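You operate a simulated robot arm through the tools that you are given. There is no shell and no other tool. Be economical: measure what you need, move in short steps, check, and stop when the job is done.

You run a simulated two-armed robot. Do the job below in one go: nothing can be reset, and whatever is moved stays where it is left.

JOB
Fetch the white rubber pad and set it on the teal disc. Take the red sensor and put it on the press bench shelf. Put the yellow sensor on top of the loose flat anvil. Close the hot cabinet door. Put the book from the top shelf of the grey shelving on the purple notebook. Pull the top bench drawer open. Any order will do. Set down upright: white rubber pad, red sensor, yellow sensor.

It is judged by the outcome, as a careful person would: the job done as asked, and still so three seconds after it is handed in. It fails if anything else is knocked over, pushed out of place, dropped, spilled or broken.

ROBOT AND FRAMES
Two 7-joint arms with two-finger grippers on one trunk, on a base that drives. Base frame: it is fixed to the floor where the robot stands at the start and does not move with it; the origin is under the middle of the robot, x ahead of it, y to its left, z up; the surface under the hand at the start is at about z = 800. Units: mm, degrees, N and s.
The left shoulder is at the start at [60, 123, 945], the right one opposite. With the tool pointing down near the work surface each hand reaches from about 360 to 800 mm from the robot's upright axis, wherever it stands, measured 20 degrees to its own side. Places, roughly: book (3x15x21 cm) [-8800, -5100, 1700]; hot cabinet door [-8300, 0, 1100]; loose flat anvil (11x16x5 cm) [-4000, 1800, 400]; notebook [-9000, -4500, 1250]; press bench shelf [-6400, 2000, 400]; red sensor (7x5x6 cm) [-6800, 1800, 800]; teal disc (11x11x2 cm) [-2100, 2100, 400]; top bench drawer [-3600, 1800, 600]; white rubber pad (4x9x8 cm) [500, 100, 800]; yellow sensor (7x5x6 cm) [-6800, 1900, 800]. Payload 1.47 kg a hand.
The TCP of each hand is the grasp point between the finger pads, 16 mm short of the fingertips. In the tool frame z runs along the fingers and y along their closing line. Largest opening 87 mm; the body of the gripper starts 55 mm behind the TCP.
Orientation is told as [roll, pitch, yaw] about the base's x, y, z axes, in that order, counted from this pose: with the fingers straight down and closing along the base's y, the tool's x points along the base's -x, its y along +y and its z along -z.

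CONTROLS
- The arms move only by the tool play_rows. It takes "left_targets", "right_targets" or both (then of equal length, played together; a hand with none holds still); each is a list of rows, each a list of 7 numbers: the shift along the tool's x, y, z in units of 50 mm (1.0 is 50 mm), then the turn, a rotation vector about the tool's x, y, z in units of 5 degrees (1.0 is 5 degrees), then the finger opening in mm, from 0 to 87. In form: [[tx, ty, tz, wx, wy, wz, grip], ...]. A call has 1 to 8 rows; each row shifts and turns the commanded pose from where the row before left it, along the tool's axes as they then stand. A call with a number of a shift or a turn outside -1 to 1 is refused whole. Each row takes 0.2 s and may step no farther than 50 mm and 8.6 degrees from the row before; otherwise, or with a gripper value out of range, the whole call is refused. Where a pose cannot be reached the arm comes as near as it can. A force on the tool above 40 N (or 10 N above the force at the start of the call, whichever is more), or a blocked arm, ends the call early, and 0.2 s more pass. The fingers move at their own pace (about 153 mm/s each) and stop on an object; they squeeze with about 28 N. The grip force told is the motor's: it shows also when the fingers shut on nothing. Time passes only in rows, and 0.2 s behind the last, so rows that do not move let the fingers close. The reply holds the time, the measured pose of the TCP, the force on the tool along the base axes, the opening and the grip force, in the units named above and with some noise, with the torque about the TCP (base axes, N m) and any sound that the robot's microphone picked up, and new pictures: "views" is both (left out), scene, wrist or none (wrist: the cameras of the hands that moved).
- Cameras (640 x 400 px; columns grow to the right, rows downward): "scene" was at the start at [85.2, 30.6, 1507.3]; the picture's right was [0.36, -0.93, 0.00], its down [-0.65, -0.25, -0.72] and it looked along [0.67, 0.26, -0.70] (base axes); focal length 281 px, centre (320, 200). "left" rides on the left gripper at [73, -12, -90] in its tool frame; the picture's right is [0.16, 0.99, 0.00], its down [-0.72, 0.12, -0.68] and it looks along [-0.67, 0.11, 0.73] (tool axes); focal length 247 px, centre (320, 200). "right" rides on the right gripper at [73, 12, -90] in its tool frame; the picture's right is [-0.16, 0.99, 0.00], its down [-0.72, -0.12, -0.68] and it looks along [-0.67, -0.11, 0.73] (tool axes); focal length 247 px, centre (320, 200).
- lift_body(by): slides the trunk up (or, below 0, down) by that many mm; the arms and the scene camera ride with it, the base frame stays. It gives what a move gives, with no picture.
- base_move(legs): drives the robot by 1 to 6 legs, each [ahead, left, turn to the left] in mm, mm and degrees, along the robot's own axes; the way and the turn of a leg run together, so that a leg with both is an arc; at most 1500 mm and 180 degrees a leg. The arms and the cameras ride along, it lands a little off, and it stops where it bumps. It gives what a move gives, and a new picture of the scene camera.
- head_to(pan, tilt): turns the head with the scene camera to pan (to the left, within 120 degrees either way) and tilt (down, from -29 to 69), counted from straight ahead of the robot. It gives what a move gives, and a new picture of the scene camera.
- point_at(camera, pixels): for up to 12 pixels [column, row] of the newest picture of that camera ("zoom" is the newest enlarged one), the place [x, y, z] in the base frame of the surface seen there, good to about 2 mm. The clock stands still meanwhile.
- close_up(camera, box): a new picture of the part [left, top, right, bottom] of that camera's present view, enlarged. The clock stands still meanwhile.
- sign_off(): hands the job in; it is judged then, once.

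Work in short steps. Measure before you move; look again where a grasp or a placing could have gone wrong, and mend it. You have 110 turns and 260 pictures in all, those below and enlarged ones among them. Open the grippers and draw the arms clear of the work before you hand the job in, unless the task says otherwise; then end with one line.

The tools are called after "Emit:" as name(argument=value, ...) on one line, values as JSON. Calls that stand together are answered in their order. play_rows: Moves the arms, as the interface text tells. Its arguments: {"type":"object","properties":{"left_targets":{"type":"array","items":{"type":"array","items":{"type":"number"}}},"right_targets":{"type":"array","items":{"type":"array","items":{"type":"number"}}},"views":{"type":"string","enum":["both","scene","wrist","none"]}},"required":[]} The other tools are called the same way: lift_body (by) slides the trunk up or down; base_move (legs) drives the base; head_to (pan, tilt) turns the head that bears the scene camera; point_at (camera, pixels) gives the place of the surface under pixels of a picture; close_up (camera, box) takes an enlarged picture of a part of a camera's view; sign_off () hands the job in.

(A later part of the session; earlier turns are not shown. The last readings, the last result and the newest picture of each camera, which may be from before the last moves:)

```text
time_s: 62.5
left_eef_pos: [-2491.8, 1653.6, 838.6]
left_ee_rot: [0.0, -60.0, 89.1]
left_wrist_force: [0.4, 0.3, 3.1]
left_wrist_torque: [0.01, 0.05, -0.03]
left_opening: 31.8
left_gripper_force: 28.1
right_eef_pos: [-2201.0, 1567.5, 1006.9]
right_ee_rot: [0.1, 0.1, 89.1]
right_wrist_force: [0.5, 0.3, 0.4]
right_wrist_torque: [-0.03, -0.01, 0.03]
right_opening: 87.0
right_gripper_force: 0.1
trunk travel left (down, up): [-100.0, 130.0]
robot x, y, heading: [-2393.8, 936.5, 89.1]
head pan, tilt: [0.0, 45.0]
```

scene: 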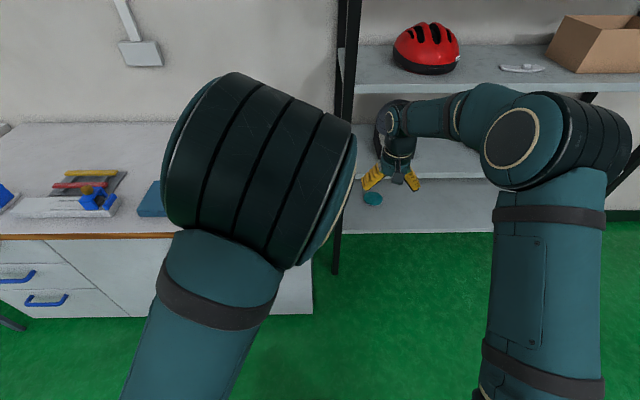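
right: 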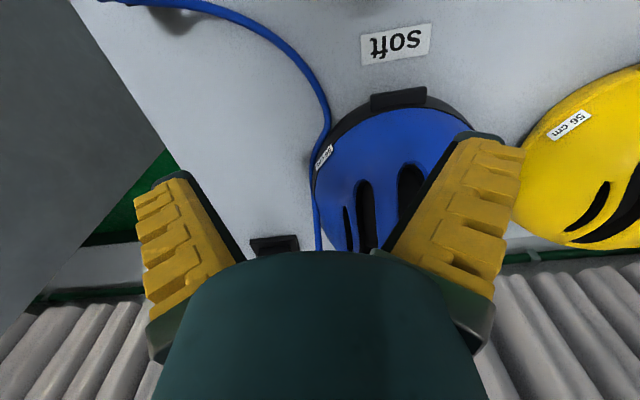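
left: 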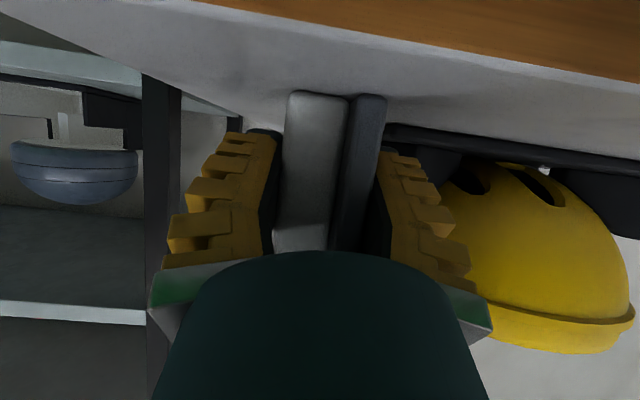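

Gripped at 31.8 mm; the bottom is 37 mm under the TCP. I lift straight up about 70 mm.

Emit:
play_rows(left_targets=[[-0.087, 0, -0.05, 0, 0, 0, 0], [-0.173, 0, -0.1, 0, 0, 0, 0], [-0.26, 0, -0.15, 0, 0, 0, 0], [-0.346, 0, -0.2, 0, 0, 0, 0], [-0.346, 0, -0.2, 0, 0, 0, 0], [0, 0, 0, 0, 0, 0, 0]], views="wrist")

Emit:
base_move(legs=[[-350, 0, 0]])

```text
time_s: 63.9
left_eef_pos: [-2494.6, 1652.6, 910.2]
left_ee_rot: [-0.1, -59.9, 89.1]
left_wrist_force: [0.2, 0.8, -1.5]
left_wrist_torque: [-0.01, -0.04, 0.01]
left_opening: 31.9
left_gripper_force: 27.7
right_eef_pos: [-2202.4, 1568.8, 1006.4]
right_ee_rot: [0.1, 0.0, 89.1]
right_wrist_force: [0.3, -0.4, 0.0]
right_wrist_torque: [0.04, -0.02, 0.01]
right_opening: 87.2
right_gripper_force: 0.0
trunk travel left (down, up): [-100.0, 130.0]
robot x, y, heading: [-2391.3, 934.5, 89.0]
head pan, tilt: [0.0, 45.0]
```

left: 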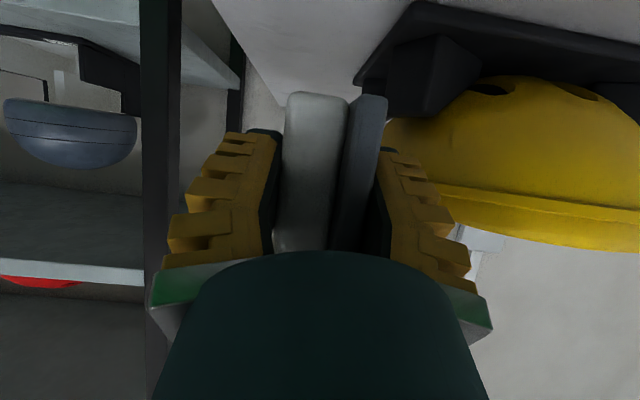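

```text
time_s: 66.1
left_eef_pos: [-2503.9, 1311.2, 910.6]
left_ee_rot: [0.1, -59.9, 89.3]
left_wrist_force: [0.1, 0.6, -2.1]
left_wrist_torque: [-0.01, -0.03, -0.01]
left_opening: 32.0
left_gripper_force: 27.9
right_eef_pos: [-2208.3, 1228.8, 1007.1]
right_ee_rot: [0.1, 0.0, 89.4]
right_wrist_force: [0.3, -0.9, 0.0]
right_wrist_torque: [0.03, 0.02, 0.0]
right_opening: 86.9
right_gripper_force: 0.1
trunk travel left (down, up): [-100.0, 130.0]
robot x, y, heading: [-2398.0, 590.4, 89.4]
head pan, tilt: [0.0, 45.0]
```

scene: 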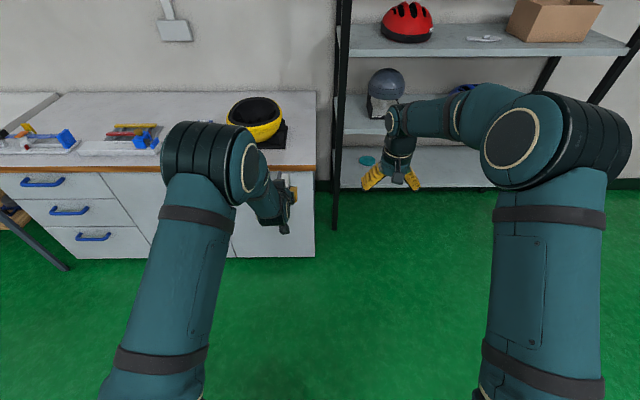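

I drive right so the pad lines up with the disc's x, lower the trunk, then lower the left hand and draw the right hand back.

Emit:
base_move(legs=[[0, -426, 0.6]])

Emit:
lift_body(by=-100)

Emit:
play_rows(left_targets=[[0.75, 0, 0.433, 0, 0, 0, 0], [0.75, 0, 0.433, 0, 0, 0, 0], [0.75, 0, 0.433, 0, 0, 0, 0], [0.75, 0, 0.433, 0, 0, 0, 0], [0.75, 0, 0.433, 0, 0, 0, 0], [0.75, 0, 0.433, 0, 0, 0, 0], [0.5, 0, 0.289, 0, 0, 0, 0], [0, 0, 0, 0, 0, 0, 0]], right_targets=[[0.6, 0, 0, 0, 0, 0, 87], [0.6, 0, 0, 0, 0, 0, 87], [0.6, 0, 0, 0, 0, 0, 87], [0.6, 0, 0, 0, 0, 0, 87], [0.6, 0, 0, 0, 0, 0, 87], [0.6, 0, 0, 0, 0, 0, 87], [0.6, 0, 0, 0, 0, 0, 87], [0, 0, 0, 0, 0, 0, 87]])

```text
time_s: 70.6
left_eef_pos: [-2072.2, 1308.9, 909.4]
left_ee_rot: [0.0, -60.1, 90.6]
left_wrist_force: [-0.6, -0.5, -0.7]
left_wrist_torque: [-0.03, 0.04, -0.02]
left_opening: 32.0
left_gripper_force: 28.2
right_eef_pos: [-1777.2, 1233.1, 1006.1]
right_ee_rot: [0.1, 0.0, 90.5]
right_wrist_force: [-0.4, -0.2, 0.1]
right_wrist_torque: [-0.01, -0.01, -0.02]
right_opening: 86.9
right_gripper_force: 0.1
trunk travel left (down, up): [-100.0, 130.0]
robot x, y, heading: [-1950.5, 593.3, 90.6]
head pan, tilt: [0.0, 45.0]
```

scene: 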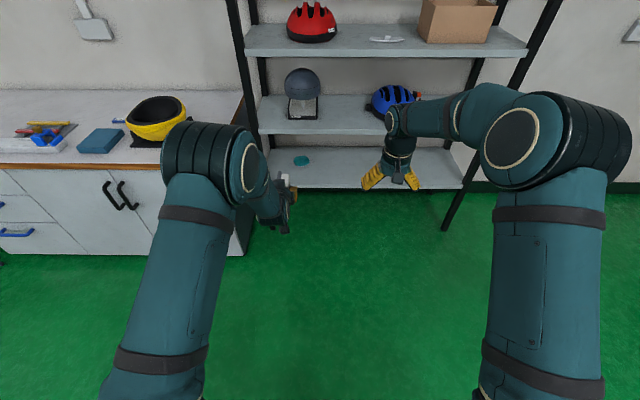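

```text
time_s: 71.9
left_eef_pos: [-2073.2, 1309.1, 810.1]
left_ee_rot: [-0.1, -60.1, 90.6]
left_wrist_force: [0.4, 0.0, -1.5]
left_wrist_torque: [-0.01, 0.02, 0.03]
left_opening: 31.9
left_gripper_force: 27.7
right_eef_pos: [-1776.8, 1233.0, 908.7]
right_ee_rot: [0.0, 0.0, 90.6]
right_wrist_force: [-0.8, -0.2, 0.0]
right_wrist_torque: [0.01, -0.02, -0.03]
right_opening: 86.9
right_gripper_force: 0.0
trunk travel left (down, up): [0.0, 230.0]
robot x, y, heading: [-1950.3, 593.3, 90.4]
head pan, tilt: [0.0, 45.0]
```

```text
time_s: 73.7
left_eef_pos: [-2072.7, 1307.1, 522.8]
left_ee_rot: [0.0, -60.0, 90.6]
left_wrist_force: [0.1, -0.3, -1.4]
left_wrist_torque: [-0.03, 0.03, 0.01]
left_opening: 32.0
left_gripper_force: 28.1
right_eef_pos: [-1774.1, 1022.8, 908.7]
right_ee_rot: [0.0, 0.0, 90.7]
right_wrist_force: [-0.3, 0.0, 1.0]
right_wrist_torque: [0.02, 0.01, 0.0]
right_opening: 87.1
right_gripper_force: 0.2
trunk travel left (down, up): [0.0, 230.0]
robot x, y, heading: [-1951.6, 590.7, 90.7]
head pan, tilt: [0.0, 45.0]
```

scene: 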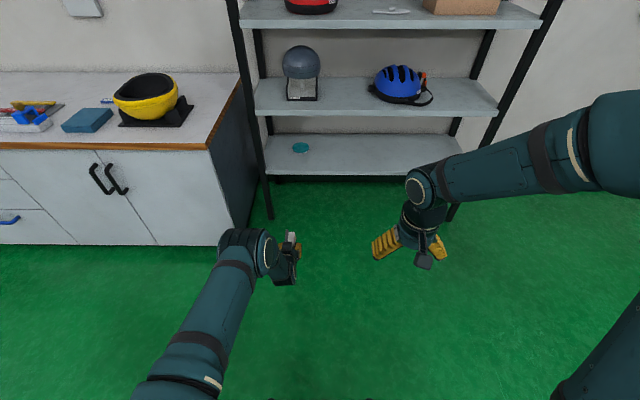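
right: 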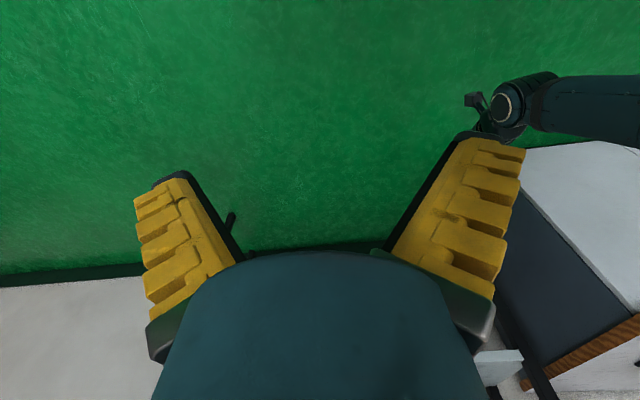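
left: 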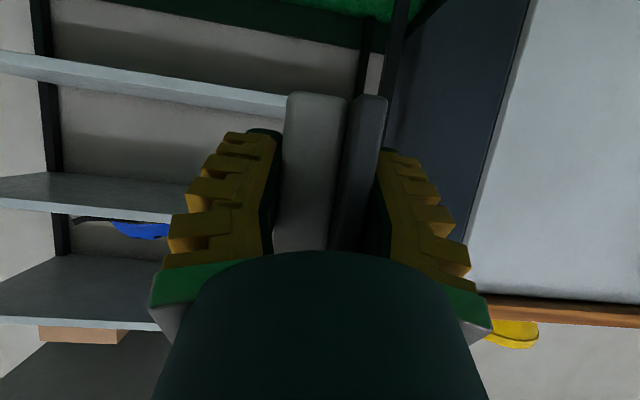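

I measure the disc at (301,147) and the shelf edges from here.

Emit:
close_up(camera="scene", box=[240, 70, 400, 170])

Emit:
point_at(camera="scene", pixels=[[300, 143], [300, 152], [294, 148], [307, 148], [330, 175], [300, 110], [262, 150], [330, 117]])

```text
4.00 times, centred on (320, 120) of scene
```

zoom: 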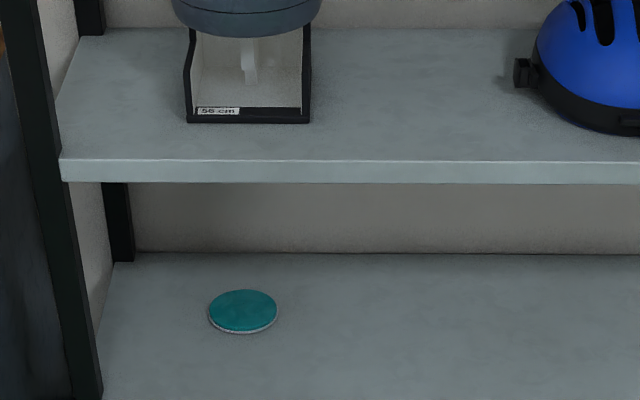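

```text
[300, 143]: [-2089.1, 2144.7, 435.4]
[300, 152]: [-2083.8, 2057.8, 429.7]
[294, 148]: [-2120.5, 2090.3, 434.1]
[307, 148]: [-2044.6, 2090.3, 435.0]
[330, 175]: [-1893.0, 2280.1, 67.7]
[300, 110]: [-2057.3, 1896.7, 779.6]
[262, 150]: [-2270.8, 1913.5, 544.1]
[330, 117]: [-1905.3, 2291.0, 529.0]
```

Emit:
point_at(camera="zoom", pixels=[[243, 291], [243, 328], [211, 309], [276, 309], [243, 309], [350, 178], [350, 300]])

```text
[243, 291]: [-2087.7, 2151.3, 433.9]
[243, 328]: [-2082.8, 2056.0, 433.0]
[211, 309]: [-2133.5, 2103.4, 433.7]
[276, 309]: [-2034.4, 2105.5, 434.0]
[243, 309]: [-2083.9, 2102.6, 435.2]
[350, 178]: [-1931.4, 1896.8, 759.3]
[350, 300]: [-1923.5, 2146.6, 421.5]
```

Disc centre (-2084, 2104), top 434.5. I drive in most of the way and check clearance.

Emit:
base_move(legs=[[600, 0, 0]])

```text
time_s: 77.1
left_eef_pos: [-2075.5, 1914.6, 522.9]
left_ee_rot: [0.0, -60.0, 90.4]
left_wrist_force: [-0.2, 0.8, -1.7]
left_wrist_torque: [-0.03, 0.03, 0.0]
left_opening: 31.9
left_gripper_force: 27.7
right_eef_pos: [-1777.6, 1630.0, 909.3]
right_ee_rot: [-0.1, 0.0, 90.4]
right_wrist_force: [0.5, -0.6, -0.1]
right_wrist_torque: [-0.03, -0.03, -0.02]
right_opening: 87.1
right_gripper_force: 0.0
trunk travel left (down, up): [0.0, 230.0]
robot x, y, heading: [-1959.5, 1198.1, 90.4]
head pan, tilt: [0.0, 45.0]
```

scene: 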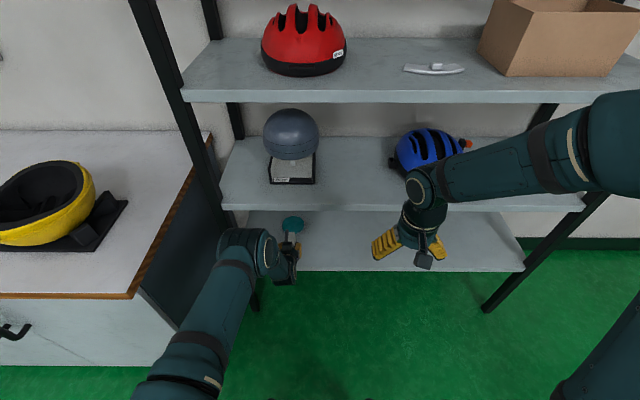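

Clear so far. I drive the remaining 172 mm.

Emit:
base_move(legs=[[172, 5, 0]])

Emit:
close_up(camera="left", box=[0, 0, 640, 400])

```text
time_s: 78.6
left_eef_pos: [-2082.5, 2056.9, 507.9]
left_ee_rot: [-0.1, -58.0, 90.3]
left_wrist_force: [0.2, 0.5, -1.6]
left_wrist_torque: [-0.04, 0.01, 0.0]
left_opening: 31.7
left_gripper_force: 27.7
right_eef_pos: [-1783.9, 1789.1, 909.8]
right_ee_rot: [-0.1, 0.1, 90.6]
right_wrist_force: [-0.1, -0.5, 0.5]
right_wrist_torque: [0.01, -0.02, -0.01]
right_opening: 86.8
right_gripper_force: 0.0
trunk travel left (down, up): [0.0, 230.0]
robot x, y, heading: [-1962.7, 1359.0, 90.5]
head pan, tilt: [0.0, 45.0]
stopped in leg 1: the robot was blocked; the commanded pose is now the measured one
```

scene: 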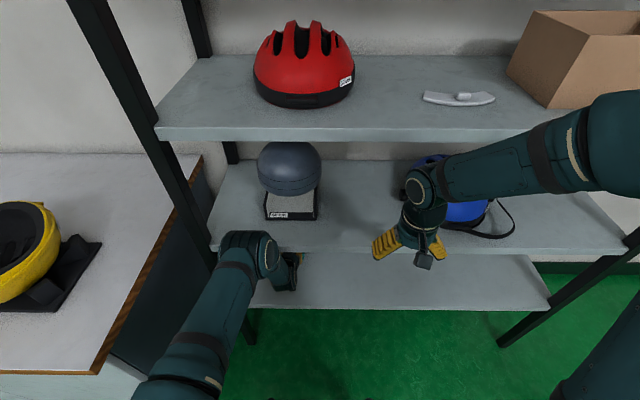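

```text
1.00 times, centred on (320, 200) of left (not enlarged: the box is as wide or as high as the picture)
```

zoom: 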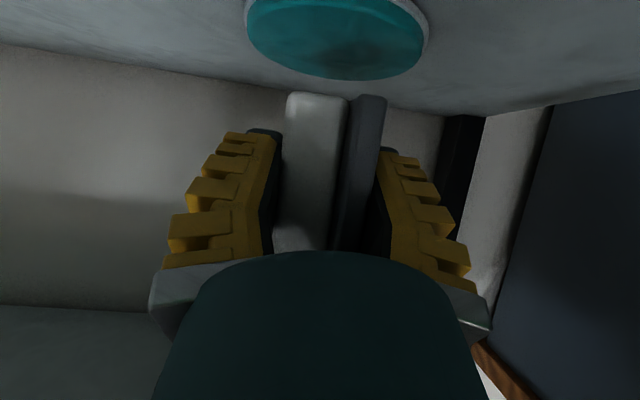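

The wrist bumped the upper shelf's edge. I back off 100 mm and measure the wrist's height.

Emit:
base_move(legs=[[-110, 0, 0]])

Emit:
point_at(camera="scene", pixels=[[250, 235], [235, 240], [268, 255], [225, 260], [210, 300], [180, 360], [285, 270], [320, 190]])

```text
time_s: 79.8
left_eef_pos: [-2084.4, 1945.4, 509.4]
left_ee_rot: [0.0, -58.2, 90.7]
left_wrist_force: [1.2, 0.7, -1.5]
left_wrist_torque: [-0.02, 0.01, -0.01]
left_opening: 31.6
left_gripper_force: 28.3
right_eef_pos: [-1784.7, 1676.2, 907.6]
right_ee_rot: [0.0, 0.0, 90.8]
right_wrist_force: [-0.1, 0.1, -1.0]
right_wrist_torque: [0.02, -0.04, -0.01]
right_opening: 86.9
right_gripper_force: 0.1
trunk travel left (down, up): [0.0, 230.0]
robot x, y, heading: [-1963.1, 1247.6, 91.1]
head pan, tilt: [0.0, 45.0]
```

scene: 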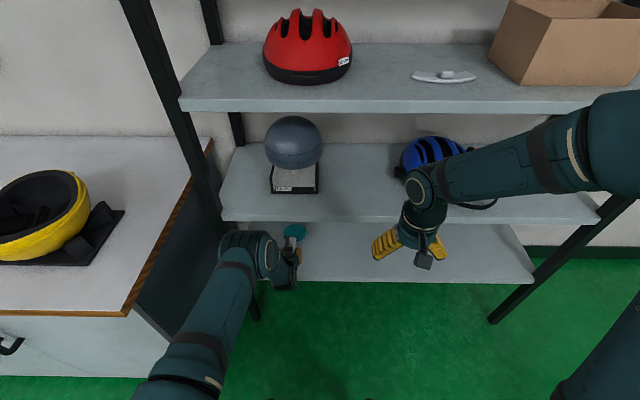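

```text
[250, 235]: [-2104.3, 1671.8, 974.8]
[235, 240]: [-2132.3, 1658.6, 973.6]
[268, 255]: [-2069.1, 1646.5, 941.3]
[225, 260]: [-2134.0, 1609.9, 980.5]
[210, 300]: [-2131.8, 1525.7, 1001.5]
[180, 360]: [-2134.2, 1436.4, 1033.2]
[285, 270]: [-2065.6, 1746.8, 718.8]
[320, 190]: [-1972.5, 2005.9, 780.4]
```

The elbow is high and the forearm steep, so it met the shelf edge. I extend the arm 108 mm farther from where the base stands, restoring 60° tilt, so the forearm runs flatter.

Emit:
play_rows(left_targets=[[0, 0, 0, 0, -0.36, 0, 0], [-0.21, 0, 0.5, 0, 0, 0, 0], [-0.21, 0, 0.5, 0, 0, 0, 0], [-0.21, 0, 0.5, 0, 0, 0, 0], [-0.21, 0, 0.5, 0, 0, 0, 0], [0, 0, 0, 0, 0, 0, 0]])

Emit:
point_at(camera="scene", pixels=[[250, 225], [260, 235], [268, 250], [275, 245], [285, 255], [240, 240], [225, 275]])

```text
time_s: 81.2
left_eef_pos: [-2084.2, 2035.9, 494.3]
left_ee_rot: [0.0, -59.9, 90.6]
left_wrist_force: [0.9, 0.8, -2.0]
left_wrist_torque: [0.01, 0.0, 0.03]
left_opening: 31.9
left_gripper_force: 28.0
left hand out of reach, approached as far as the arm can: row 5
right_eef_pos: [-1785.9, 1677.0, 908.6]
right_ee_rot: [0.0, 0.0, 90.7]
right_wrist_force: [0.2, -0.3, 0.3]
right_wrist_torque: [0.0, 0.01, 0.05]
right_opening: 86.8
right_gripper_force: 0.1
trunk travel left (down, up): [0.0, 230.0]
robot x, y, heading: [-1958.3, 1242.5, 90.9]
head pan, tilt: [0.0, 45.0]
```

scene: 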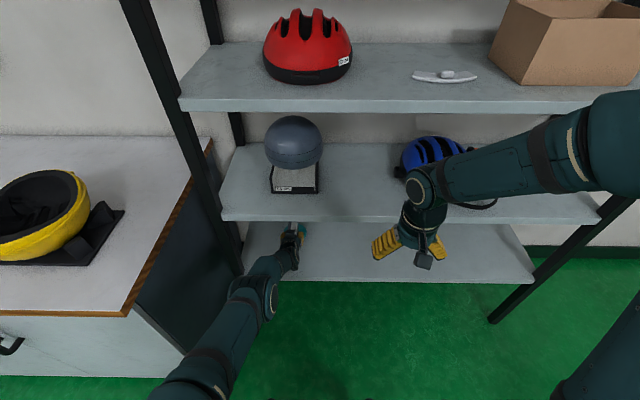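
left: 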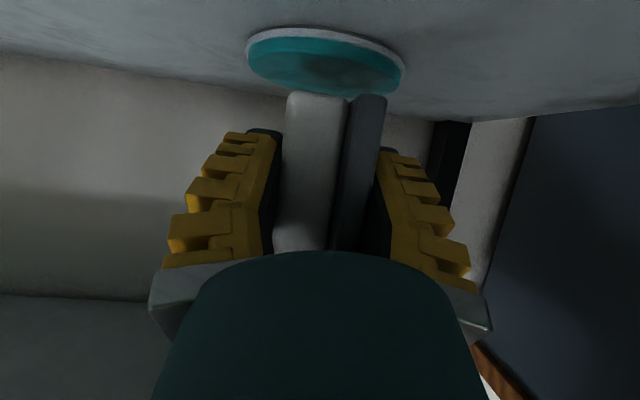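

```text
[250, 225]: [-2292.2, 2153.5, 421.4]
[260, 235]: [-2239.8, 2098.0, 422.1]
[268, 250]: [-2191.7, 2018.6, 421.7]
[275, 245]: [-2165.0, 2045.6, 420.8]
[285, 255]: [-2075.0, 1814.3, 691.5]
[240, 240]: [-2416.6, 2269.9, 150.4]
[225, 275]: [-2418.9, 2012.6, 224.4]
```

The forearm is flat now. I drive ahead 62 mm to bring the pad over the disc with a little reach in hand.

Emit:
base_move(legs=[[62, 0, 0]])

Emit:
close_up(camera="left", box=[0, 0, 640, 400])

Emit:
point_at(camera="left", pixels=[[258, 70], [405, 70], [300, 105], [330, 105], [370, 105], [330, 95]])

```text
time_s: 82.2
left_eef_pos: [-2085.2, 2095.7, 494.9]
left_ee_rot: [0.0, -60.0, 90.5]
left_wrist_force: [0.7, -0.4, -3.0]
left_wrist_torque: [-0.02, 0.01, -0.02]
left_opening: 31.8
left_gripper_force: 27.9
right_eef_pos: [-1787.3, 1739.4, 908.6]
right_ee_rot: [0.1, 0.1, 90.9]
right_wrist_force: [-0.2, 0.2, 0.3]
right_wrist_torque: [0.0, -0.03, 0.02]
right_opening: 87.0
right_gripper_force: 0.0
trunk travel left (down, up): [0.0, 230.0]
robot x, y, heading: [-1961.3, 1305.6, 90.9]
head pan, tilt: [0.0, 45.0]
```

scene: 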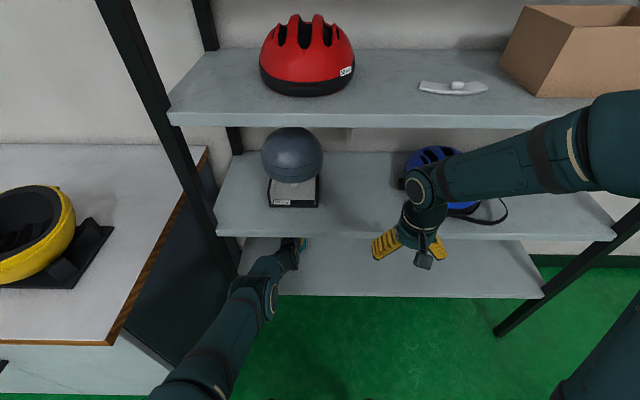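

```text
1.00 times, centred on (320, 200) of left (not enlarged: the box is as wide or as high as the picture)
```

zoom: 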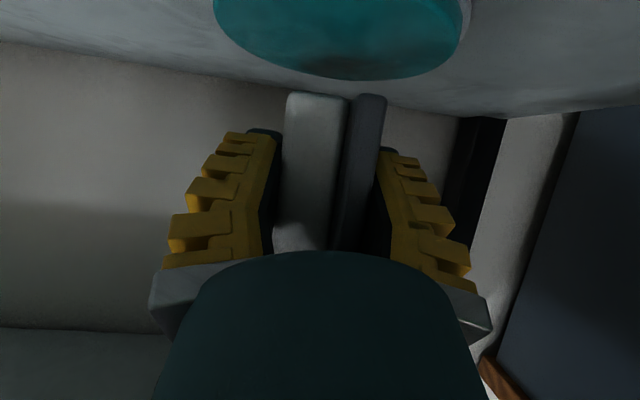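

```text
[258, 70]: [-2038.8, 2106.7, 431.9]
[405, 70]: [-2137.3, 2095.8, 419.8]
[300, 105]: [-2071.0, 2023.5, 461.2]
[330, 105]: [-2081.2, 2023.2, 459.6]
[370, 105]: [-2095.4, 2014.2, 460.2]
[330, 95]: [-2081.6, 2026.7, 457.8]
```

The pad's centre is about 11 mm past the disc's. I move back 9 mm and down 18 mm.

Emit:
play_rows(left_targets=[[0.2, 0, 0.01, 0, 0, 0, 0], [0.2, 0, 0.01, 0, 0, 0, 0], [0, 0, 0, 0, 0, 0, 0]], views="wrist")

Emit:
point_at(camera="left", pixels=[[300, 105], [340, 100], [370, 105], [230, 40], [450, 40], [335, 78], [320, 97]])

```text
time_s: 83.0
left_eef_pos: [-2085.1, 2085.7, 478.6]
left_ee_rot: [0.0, -59.9, 90.6]
left_wrist_force: [-0.4, 0.2, -2.1]
left_wrist_torque: [-0.02, 0.02, 0.02]
left_opening: 31.9
left_gripper_force: 27.9
right_eef_pos: [-1785.5, 1738.0, 908.8]
right_ee_rot: [0.0, 0.0, 90.7]
right_wrist_force: [-0.5, 0.1, -0.5]
right_wrist_torque: [0.0, -0.01, 0.0]
right_opening: 87.0
right_gripper_force: 0.0
trunk travel left (down, up): [0.0, 230.0]
robot x, y, heading: [-1962.0, 1304.8, 90.9]
head pan, tilt: [0.0, 45.0]
```

left: 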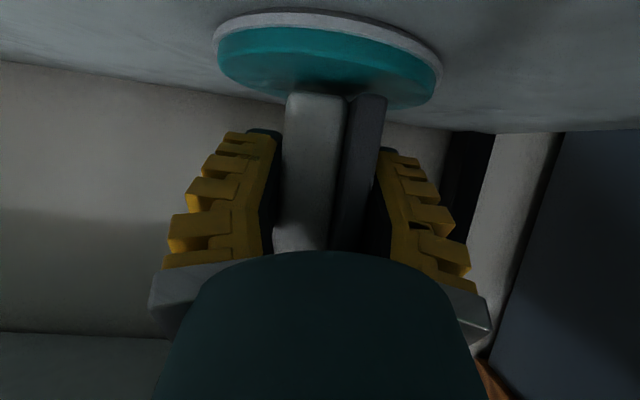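

```text
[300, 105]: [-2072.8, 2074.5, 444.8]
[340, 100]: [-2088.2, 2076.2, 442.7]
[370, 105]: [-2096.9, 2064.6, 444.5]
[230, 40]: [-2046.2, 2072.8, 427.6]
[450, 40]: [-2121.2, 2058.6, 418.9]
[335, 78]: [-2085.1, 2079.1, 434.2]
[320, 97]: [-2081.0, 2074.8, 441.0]
```

Pad is centred over the disc (plate front y 2064). I lower in 2 mm steps until touch.

Emit:
play_rows(left_targets=[[0.035, 0, 0.02, 0, 0, 0, 0], [0.035, 0, 0.02, 0, 0, 0, 0], [0.035, 0, 0.02, 0, 0, 0, 0], [0, 0, 0, 0, 0, 0, 0]], views="none")

```text
time_s: 84.0
left_eef_pos: [-2086.5, 2082.8, 474.0]
left_ee_rot: [0.1, -59.8, 90.6]
left_wrist_force: [0.3, -0.3, -2.0]
left_wrist_torque: [-0.07, -0.01, -0.03]
left_opening: 31.8
left_gripper_force: 28.1
left hand out of reach, approached as far as the arm can: row 2
right_eef_pos: [-1787.8, 1738.4, 908.9]
right_ee_rot: [0.0, 0.1, 90.9]
right_wrist_force: [-1.0, 0.5, 0.3]
right_wrist_torque: [0.0, 0.02, 0.02]
right_opening: 87.1
right_gripper_force: 0.1
trunk travel left (down, up): [0.0, 230.0]
robot x, y, heading: [-1964.4, 1304.0, 90.9]
head pan, tilt: [0.0, 45.0]
```

The arm is at its reach limit 2 mm short. I raise slightly, drive ahead 25 mm, then come back and down.

Emit:
play_rows(left_targets=[[-0.17, 0, -0.1, 0, 0, 0, 0], [0, 0, 0, 0, 0, 0, 0]], views="none")

Emit:
base_move(legs=[[28, 0, 0]])

```text
time_s: 84.6
left_eef_pos: [-2086.2, 2083.6, 484.4]
left_ee_rot: [-0.1, -59.9, 90.6]
left_wrist_force: [0.2, -0.1, -2.0]
left_wrist_torque: [-0.03, -0.04, 0.0]
left_opening: 31.9
left_gripper_force: 28.1
right_eef_pos: [-1786.9, 1739.2, 908.3]
right_ee_rot: [0.0, -0.1, 91.0]
right_wrist_force: [-0.5, 0.3, 0.3]
right_wrist_torque: [0.02, -0.01, -0.02]
right_opening: 87.1
right_gripper_force: 0.2
trunk travel left (down, up): [0.0, 230.0]
robot x, y, heading: [-1957.5, 1305.8, 90.9]
head pan, tilt: [0.0, 45.0]
```

```text
time_s: 85.4
left_eef_pos: [-2087.2, 2111.0, 483.9]
left_ee_rot: [0.0, -60.0, 90.5]
left_wrist_force: [0.0, -0.1, -1.9]
left_wrist_torque: [0.0, 0.0, 0.01]
left_opening: 32.1
left_gripper_force: 28.4
right_eef_pos: [-1786.7, 1767.3, 907.9]
right_ee_rot: [0.0, 0.1, 90.9]
right_wrist_force: [0.4, 0.2, 0.1]
right_wrist_torque: [-0.03, 0.02, 0.02]
right_opening: 86.8
right_gripper_force: 0.1
trunk travel left (down, up): [0.0, 230.0]
robot x, y, heading: [-1963.1, 1335.7, 91.1]
head pan, tilt: [0.0, 45.0]
```

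scene: 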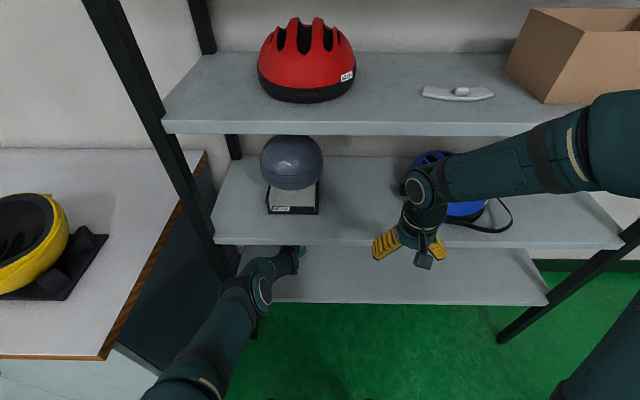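

Now back 25 mm, then down in small steps.

Emit:
play_rows(left_targets=[[0.125, -0.02, -0.217, 0, 0, 0, 0], [0.125, -0.02, -0.217, 0, 0, 0, 0], [0.104, 0, 0.06, 0, 0, 0, 0], [0.05, 0, 0.03, 0, 0, 0, 0], [0.035, 0, 0.02, 0, 0, 0, 0], [0.035, 0, 0.02, 0, 0, 0, 0], [0, 0, 0, 0, 0, 0, 0]], views="wrist")

```text
time_s: 87.0
left_eef_pos: [-2086.7, 2087.1, 472.8]
left_ee_rot: [0.1, -60.1, 90.6]
left_wrist_force: [0.5, -0.5, 4.8]
left_wrist_torque: [0.27, 0.04, -0.05]
left_opening: 31.9
left_gripper_force: 27.9
right_eef_pos: [-1787.3, 1766.5, 908.9]
right_ee_rot: [0.0, 0.0, 90.9]
right_wrist_force: [-0.5, -0.4, 0.2]
right_wrist_torque: [0.02, 0.02, 0.01]
right_opening: 86.9
right_gripper_force: 0.2
trunk travel left (down, up): [0.0, 230.0]
robot x, y, heading: [-1962.6, 1333.0, 90.6]
head pan, tilt: [0.0, 45.0]
```

left: 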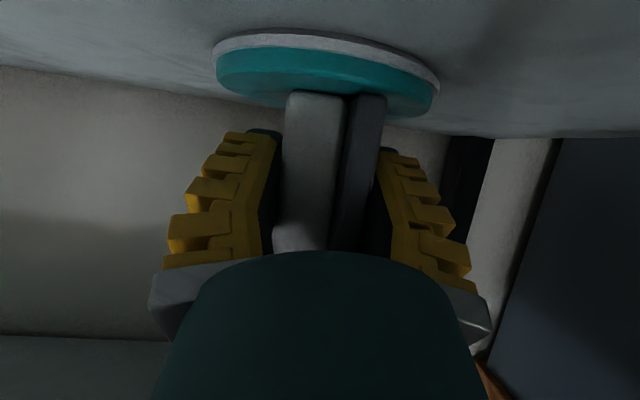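

Touching (about 7 N load). I open the fingers and check before drawing back.

Emit:
play_rows(left_targets=[[0, 0, 0, 0, 0, 0, 40], [0, 0, 0, 0, 0, 0, 60], [0, 0, 0, 0, 0, 0, 75], [0, 0, 0, 0, 0, 0, 75]], views="wrist")

Emit:
base_move(legs=[[-350, 0, 0]])

Emit:
close_up(camera="scene", box=[220, 100, 380, 200])

```text
time_s: 88.0
left_eef_pos: [-2085.9, 2085.7, 472.0]
left_ee_rot: [-0.1, -59.9, 90.6]
left_wrist_force: [-0.2, -0.4, 0.4]
left_wrist_torque: [0.0, -0.03, 0.01]
left_opening: 77.6
left_gripper_force: 1.4
right_eef_pos: [-1786.7, 1767.6, 909.5]
right_ee_rot: [0.0, -0.1, 90.8]
right_wrist_force: [-0.8, 0.2, 0.0]
right_wrist_torque: [-0.01, 0.01, -0.01]
right_opening: 87.1
right_gripper_force: 0.1
trunk travel left (down, up): [0.0, 230.0]
robot x, y, heading: [-1960.4, 1333.8, 91.1]
head pan, tilt: [0.0, 45.0]
```

left: 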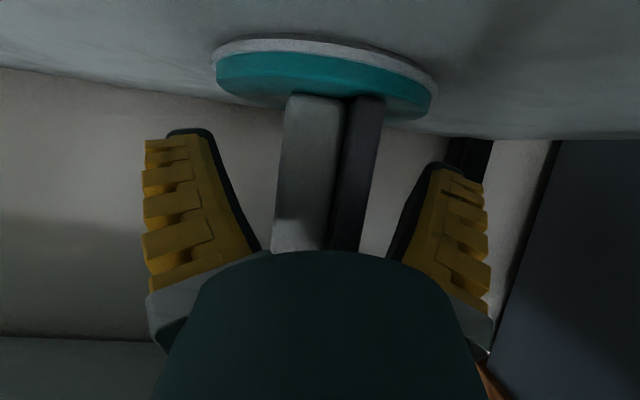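

```text
time_s: 90.3
left_eef_pos: [-2086.3, 1735.7, 471.4]
left_ee_rot: [0.0, -60.0, 91.1]
left_wrist_force: [-0.6, -0.8, 0.2]
left_wrist_torque: [0.01, -0.02, 0.03]
left_opening: 77.5
left_gripper_force: 1.9
right_eef_pos: [-1783.2, 1420.5, 907.9]
right_ee_rot: [0.0, 0.0, 91.4]
right_wrist_force: [-1.0, -0.1, 0.4]
right_wrist_torque: [0.02, 0.02, 0.01]
right_opening: 86.9
right_gripper_force: 0.1
trunk travel left (down, up): [0.0, 230.0]
robot x, y, heading: [-1951.4, 986.9, 91.5]
head pan, tilt: [0.0, 45.0]
```

scene: 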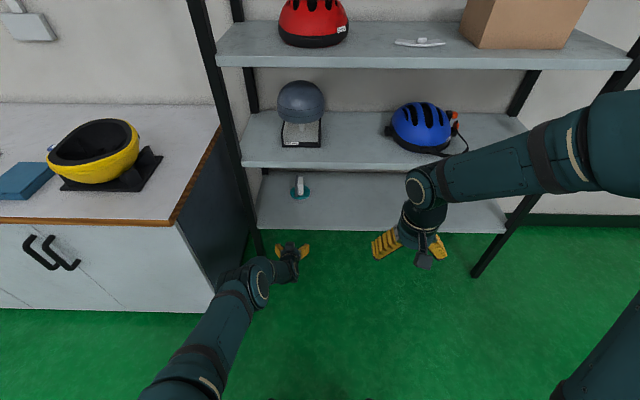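

```text
4.00 times, centred on (300, 150) of scene
```

zoom: 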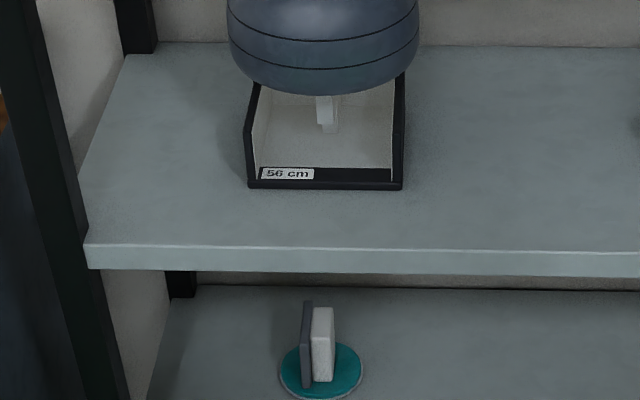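

The pad stands upright on the disc. Next the sensors: I raise trunk and left hand, tilt the right hand likewise, and drive along the benches.

Emit:
lift_body(by=100)

Emit:
play_rows(left_targets=[[-0.7, 0, -0.4, 0, 0, 0, 80], [-0.7, 0, -0.4, 0, 0, 0, 80], [-0.7, 0, -0.4, 0, 0, 0, 80], [-0.7, 0, -0.4, 0, 0, 0, 80], [-0.7, 0, -0.4, 0, 0, 0, 80], [-0.7, 0, -0.4, 0, 0, 0, 80], [-0.7, 0, -0.4, 0, 0, 0, 80], [-0.7, 0, -0.4, 0, 0, 0, 80]], right_targets=[[-0.2, 0, 0, 0, -1, 0, 87], [-0.2, 0, 0, 0, -1, 0, 87], [-0.2, 0, 0, 0, -1, 0, 87], [-0.2, 0, 0, 0, -1, 0, 87], [-0.2, 0, 0, 0, -1, 0, 87], [-0.2, 0, 0, 0, -1, 0, 87], [-0.2, 0, 0, 0, -1, 0, 87], [-0.2, 0, 0, 0, -1, 0, 87]], views="none")

Emit:
base_move(legs=[[-350, 0, -1], [0, 1500, 0], [0, 1500, 0], [0, 1500, 0]])

```text
time_s: 91.6
left_eef_pos: [-2085.6, 1735.8, 570.2]
left_ee_rot: [0.1, -59.9, 91.2]
left_wrist_force: [-0.4, -0.2, -0.8]
left_wrist_torque: [0.0, -0.01, 0.02]
left_opening: 77.6
left_gripper_force: 1.7
right_eef_pos: [-1784.2, 1420.8, 1007.8]
right_ee_rot: [0.0, 0.0, 91.4]
right_wrist_force: [0.1, -0.5, -0.2]
right_wrist_torque: [0.01, 0.0, 0.0]
right_opening: 86.9
right_gripper_force: 0.0
trunk travel left (down, up): [-100.0, 130.0]
robot x, y, heading: [-1958.3, 986.8, 91.7]
head pan, tilt: [0.0, 45.0]
```

```text
time_s: 93.4
left_eef_pos: [-2085.4, 1740.1, 894.8]
left_ee_rot: [0.0, -60.0, 91.3]
left_wrist_force: [0.7, -0.6, -0.3]
left_wrist_torque: [0.01, 0.01, 0.0]
left_opening: 81.9
left_gripper_force: 1.3
right_eef_pos: [-1785.0, 1494.3, 1030.9]
right_ee_rot: [0.0, -39.9, 91.4]
right_wrist_force: [-0.3, -0.3, -0.1]
right_wrist_torque: [0.04, 0.03, 0.0]
right_opening: 86.9
right_gripper_force: 0.1
trunk travel left (down, up): [-100.0, 130.0]
robot x, y, heading: [-1956.2, 986.2, 91.4]
head pan, tilt: [0.0, 45.0]
```

```text
time_s: 134.8
left_eef_pos: [-6605.9, 1415.0, 893.7]
left_ee_rot: [0.0, -60.0, 88.9]
left_wrist_force: [-0.4, 0.1, -0.9]
left_wrist_torque: [0.04, -0.02, 0.01]
left_opening: 81.6
left_gripper_force: 1.6
right_eef_pos: [-6315.2, 1157.4, 1030.9]
right_ee_rot: [0.0, -40.0, 89.2]
right_wrist_force: [0.2, 0.5, -0.4]
right_wrist_torque: [-0.02, -0.02, 0.01]
right_opening: 87.1
right_gripper_force: 0.0
trunk travel left (down, up): [-100.0, 130.0]
robot x, y, heading: [-6504.4, 657.7, 89.4]
head pan, tilt: [0.0, 45.0]
```

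scene: 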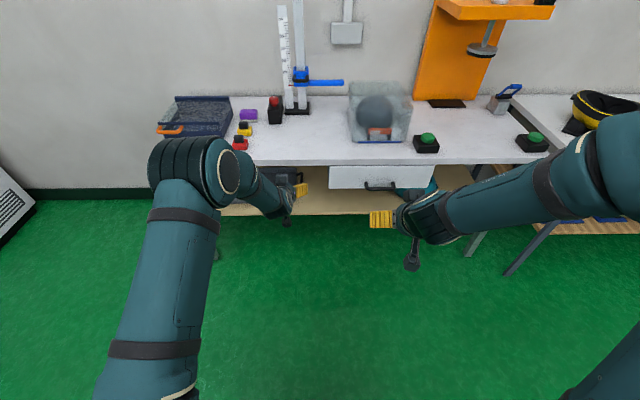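

The coloured sensors are at about (240,143) and (244,130). I enlarge and measure.

Emit:
close_up(camera="scene", box=[200, 80, 296, 160])

Emit:
close_up(camera="scene", box=[140, 100, 480, 260])

```text
5.00 times, centred on (248, 120) of scene
```

zoom: 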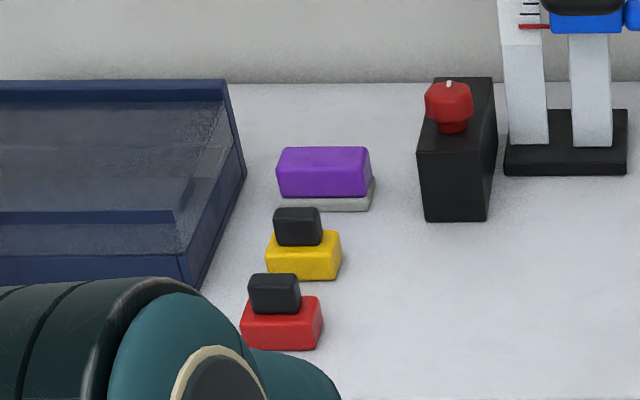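

```text
1.88 times, centred on (310, 180) of scene
```

zoom: 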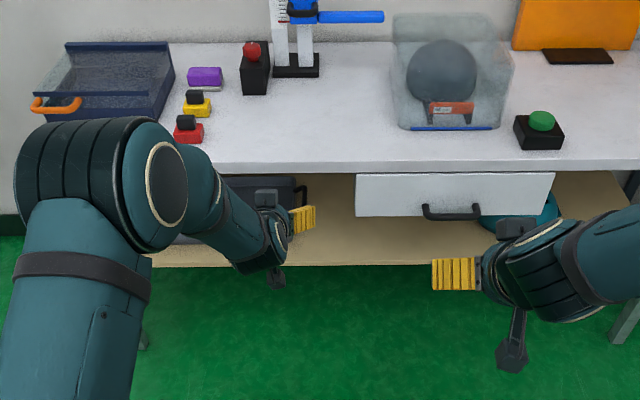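

Emit:
close_up(camera="scene", box=[232, 105, 280, 155])

Emit:
close_up(camera="left", box=[0, 0, 640, 400])

```text
8.00 times, centred on (256, 130) of scene
```

zoom: 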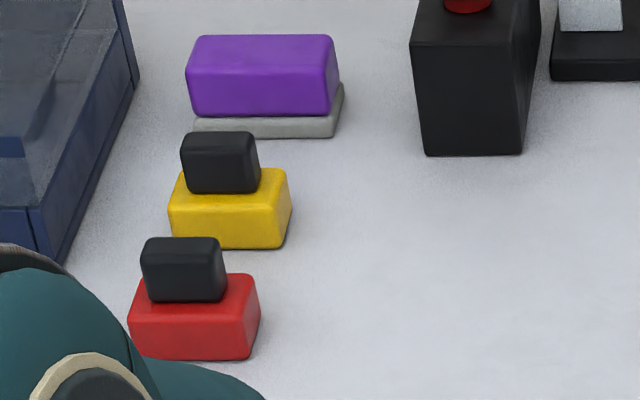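

```text
1.00 times, centred on (320, 200) of left (not enlarged: the box is as wide or as high as the picture)
```

zoom: 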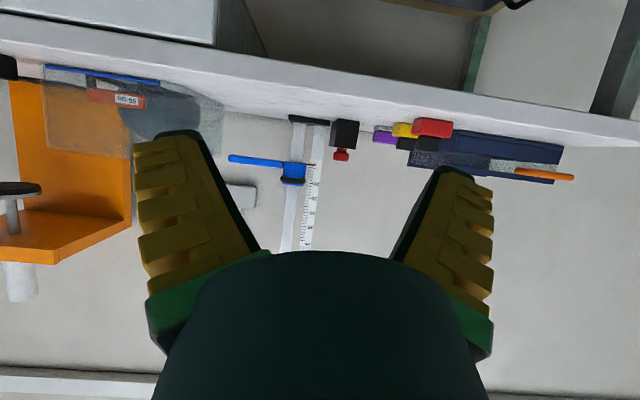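

Emit:
close_up(camera="scene", box=[232, 105, 280, 155])

Emit:
point_at(camera="zoom", pixels=[[140, 315], [240, 315], [240, 345], [250, 285], [150, 250], [212, 250], [185, 292], [175, 205], [275, 225], [280, 178], [215, 145], [300, 360]])

Emit:
point_at(camera="scene", pixels=[[258, 136], [270, 155], [270, 160], [245, 139], [234, 130], [285, 160], [300, 205], [330, 160], [350, 198], [270, 195]])

```text
8.00 times, centred on (256, 130) of scene
```

zoom: 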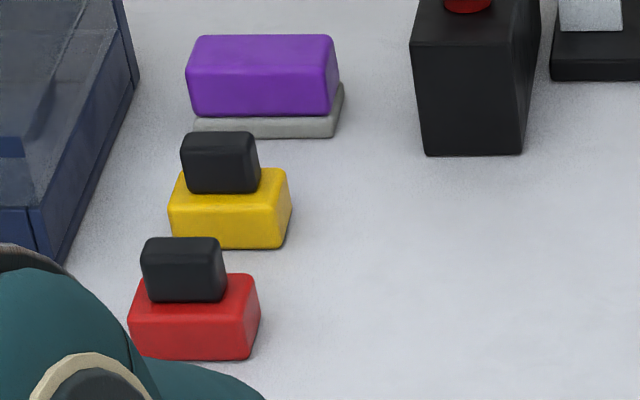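

```text
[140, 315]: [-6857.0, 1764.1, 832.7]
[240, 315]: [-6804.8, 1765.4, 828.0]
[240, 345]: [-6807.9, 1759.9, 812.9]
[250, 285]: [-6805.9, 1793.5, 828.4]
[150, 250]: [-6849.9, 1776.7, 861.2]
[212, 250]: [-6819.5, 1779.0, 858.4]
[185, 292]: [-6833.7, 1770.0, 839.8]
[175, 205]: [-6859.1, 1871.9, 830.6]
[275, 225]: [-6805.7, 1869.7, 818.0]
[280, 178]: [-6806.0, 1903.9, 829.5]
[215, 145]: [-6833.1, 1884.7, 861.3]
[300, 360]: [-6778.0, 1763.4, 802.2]
```

```text
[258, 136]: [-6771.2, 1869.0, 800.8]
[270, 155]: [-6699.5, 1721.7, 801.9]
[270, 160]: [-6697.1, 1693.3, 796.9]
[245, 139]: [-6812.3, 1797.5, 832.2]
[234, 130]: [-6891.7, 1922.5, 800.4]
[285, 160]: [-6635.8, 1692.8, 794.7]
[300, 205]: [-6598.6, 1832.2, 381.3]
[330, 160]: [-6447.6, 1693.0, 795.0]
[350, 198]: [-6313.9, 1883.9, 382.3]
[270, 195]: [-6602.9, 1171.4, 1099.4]
```

The red sensor's black top block is at x -6852…-6817, y≈1770+, z 832–862. I drive so the left hand comes before it, adjust its tilt to 55° and look.

Emit:
base_move(legs=[[0, 228, 1], [270, 0, 0]])

Emit:
play_rows(left_targets=[[0, 0, 0, 0, 1, 0, 80], [0, 0, 0, 0, 0, 0, 80]], right_targets=[[0.4, 0, 0, 0, 1, 0, 87], [0.4, 0, 0, 0, 1, 0, 87]], views="wrist")

```text
time_s: 138.9
left_eef_pos: [-6848.9, 1680.6, 893.2]
left_ee_rot: [0.0, -59.9, 89.8]
left_wrist_force: [0.2, 0.1, -1.4]
left_wrist_torque: [0.01, 0.01, -0.02]
left_opening: 81.9
left_gripper_force: 1.2
right_eef_pos: [-6555.3, 1426.6, 1031.1]
right_ee_rot: [0.0, -40.0, 90.1]
right_wrist_force: [0.5, 0.4, 0.2]
right_wrist_torque: [0.03, 0.01, -0.01]
right_opening: 87.3
right_gripper_force: 0.0
trunk travel left (down, up): [-100.0, 130.0]
robot x, y, heading: [-6738.9, 925.7, 90.1]
head pan, tilt: [0.0, 45.0]
```

scene: 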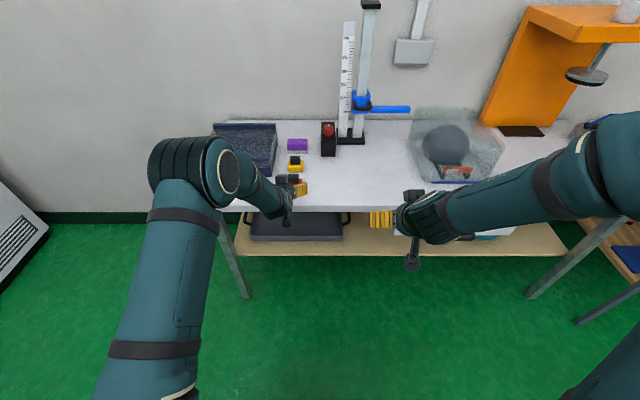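

```text
time_s: 139.5
left_eef_pos: [-6849.1, 1679.7, 894.5]
left_ee_rot: [0.0, -54.8, 89.9]
left_wrist_force: [-0.1, 0.5, 1.3]
left_wrist_torque: [0.03, -0.01, 0.01]
left_opening: 81.8
left_gripper_force: 0.8
right_eef_pos: [-6556.6, 1393.8, 1005.7]
right_ee_rot: [-0.1, -29.9, 90.3]
right_wrist_force: [-0.1, -0.4, -0.3]
right_wrist_torque: [-0.01, 0.02, 0.02]
right_opening: 86.9
right_gripper_force: 0.0
trunk travel left (down, up): [-100.0, 130.0]
robot x, y, heading: [-6738.3, 922.3, 90.0]
head pan, tilt: [0.0, 45.0]
```

right: 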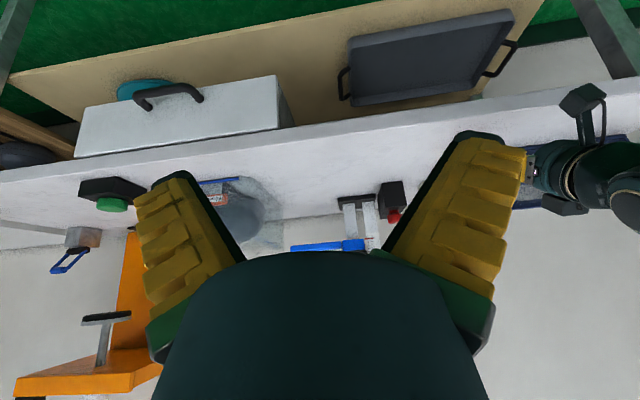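
left: 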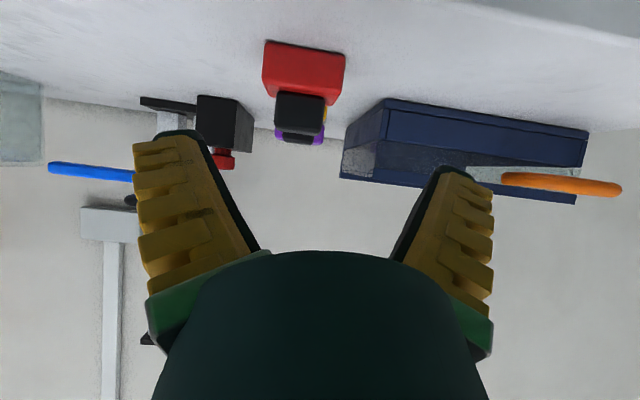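

I measure the red sensor in the left picture.

Emit:
point_at(camera="left", pixels=[[268, 70], [340, 70], [300, 55], [280, 98], [322, 100], [300, 110], [300, 130], [310, 20], [345, 125], [200, 130]])

```text
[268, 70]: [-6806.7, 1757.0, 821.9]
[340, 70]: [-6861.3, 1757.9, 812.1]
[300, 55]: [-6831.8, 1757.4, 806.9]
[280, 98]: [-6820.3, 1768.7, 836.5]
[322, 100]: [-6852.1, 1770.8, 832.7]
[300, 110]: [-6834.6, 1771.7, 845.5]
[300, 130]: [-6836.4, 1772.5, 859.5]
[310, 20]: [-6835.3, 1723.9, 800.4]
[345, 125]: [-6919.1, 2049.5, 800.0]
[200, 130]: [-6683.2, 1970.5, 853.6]
```

I advance onto the black block (TCP to (-6836, 1786, 848)) and close.

Emit:
play_rows(left_targets=[[-0.113, -0.065, 0.567, 0, 0, 0, 65], [-0.113, -0.065, 0.567, 0, 0, 0, 65], [-0.113, -0.065, 0.567, 0, 0, 0, 65], [-0.113, -0.065, 0.567, 0, 0, 0, 65], [0, 0, 0, 0, 0, 0, 65], [0, 0, 0, 0, 0, 0, 0], [0, 0, 0, 0, 0, 0, 0], [0, 0, 0, 0, 0, 0, 0]], views="both")

```text
time_s: 141.3
left_eef_pos: [-6836.9, 1785.6, 851.2]
left_ee_rot: [0.0, -55.2, 89.8]
left_wrist_force: [0.0, 2.5, 10.6]
left_wrist_torque: [-0.03, -0.06, 0.09]
left_opening: 35.4
left_gripper_force: 28.0
right_eef_pos: [-6557.9, 1392.9, 1007.1]
right_ee_rot: [0.1, -30.0, 90.1]
right_wrist_force: [0.0, -0.1, 0.0]
right_wrist_torque: [-0.02, 0.02, -0.01]
right_opening: 86.9
right_gripper_force: 0.1
trunk travel left (down, up): [-100.0, 130.0]
robot x, y, heading: [-6737.9, 924.3, 90.2]
head pan, tilt: [0.0, 45.0]
```

scene: 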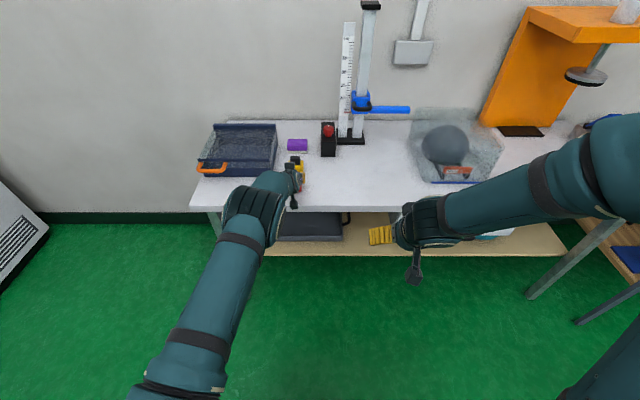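
left: 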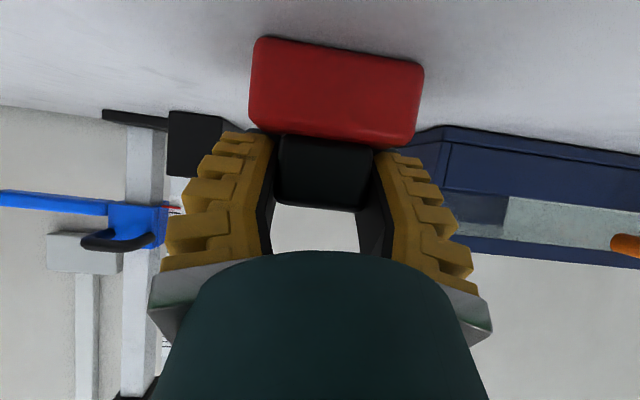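

Gripped at 35 mm on the block. I lift straight up ~60 mm and check.

Emit:
play_rows(left_targets=[[-0.08, 0, -0.057, 0, 0, 0, 0], [-0.16, 0, -0.115, 0, 0, 0, 0], [-0.33, 0, -0.23, 0, 0, 0, 0], [-0.41, 0, -0.287, 0, 0, 0, 0], [0, 0, 0, 0, 0, 0, 0]], views="wrist")

Emit:
base_move(legs=[[-450, 0, 0]])

```text
time_s: 142.5
left_eef_pos: [-6836.5, 1784.8, 909.1]
left_ee_rot: [0.0, -54.9, 89.8]
left_wrist_force: [-0.3, 0.5, -1.0]
left_wrist_torque: [-0.01, 0.03, 0.01]
left_opening: 34.9
left_gripper_force: 28.1
right_eef_pos: [-6556.0, 1395.7, 1006.1]
right_ee_rot: [0.0, -29.9, 90.1]
right_wrist_force: [-0.6, 0.2, -0.6]
right_wrist_torque: [0.0, -0.02, 0.0]
right_opening: 87.0
right_gripper_force: 0.0
trunk travel left (down, up): [-100.0, 130.0]
robot x, y, heading: [-6737.5, 921.4, 90.1]
head pan, tilt: [0.0, 45.0]
```

left: 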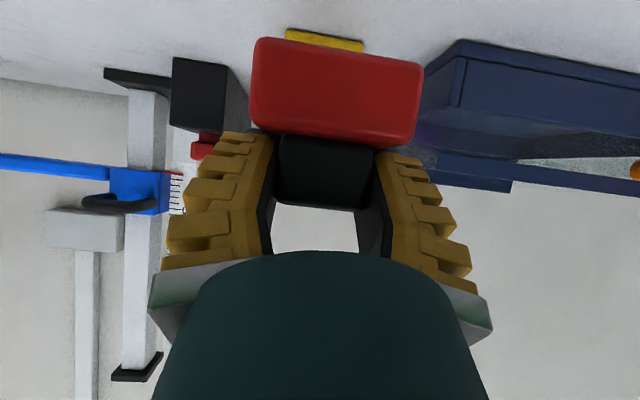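

```text
time_s: 145.2
left_eef_pos: [-6838.2, 1335.2, 908.7]
left_ee_rot: [0.0, -55.0, 90.1]
left_wrist_force: [0.2, 0.3, -1.4]
left_wrist_torque: [0.0, -0.04, -0.05]
left_opening: 34.7
left_gripper_force: 27.8
right_eef_pos: [-6557.6, 947.2, 1006.6]
right_ee_rot: [0.1, -29.9, 90.4]
right_wrist_force: [0.3, 0.1, 0.3]
right_wrist_torque: [0.02, 0.0, -0.01]
right_opening: 86.8
right_gripper_force: 0.0
trunk travel left (down, up): [-100.0, 130.0]
robot x, y, heading: [-6731.1, 472.3, 90.4]
head pan, tilt: [0.0, 45.0]
```

scene: 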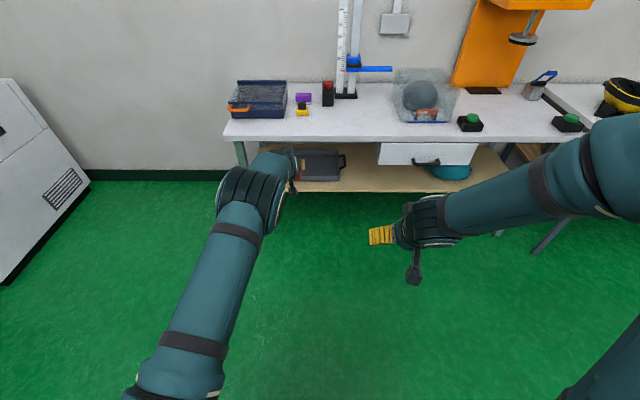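

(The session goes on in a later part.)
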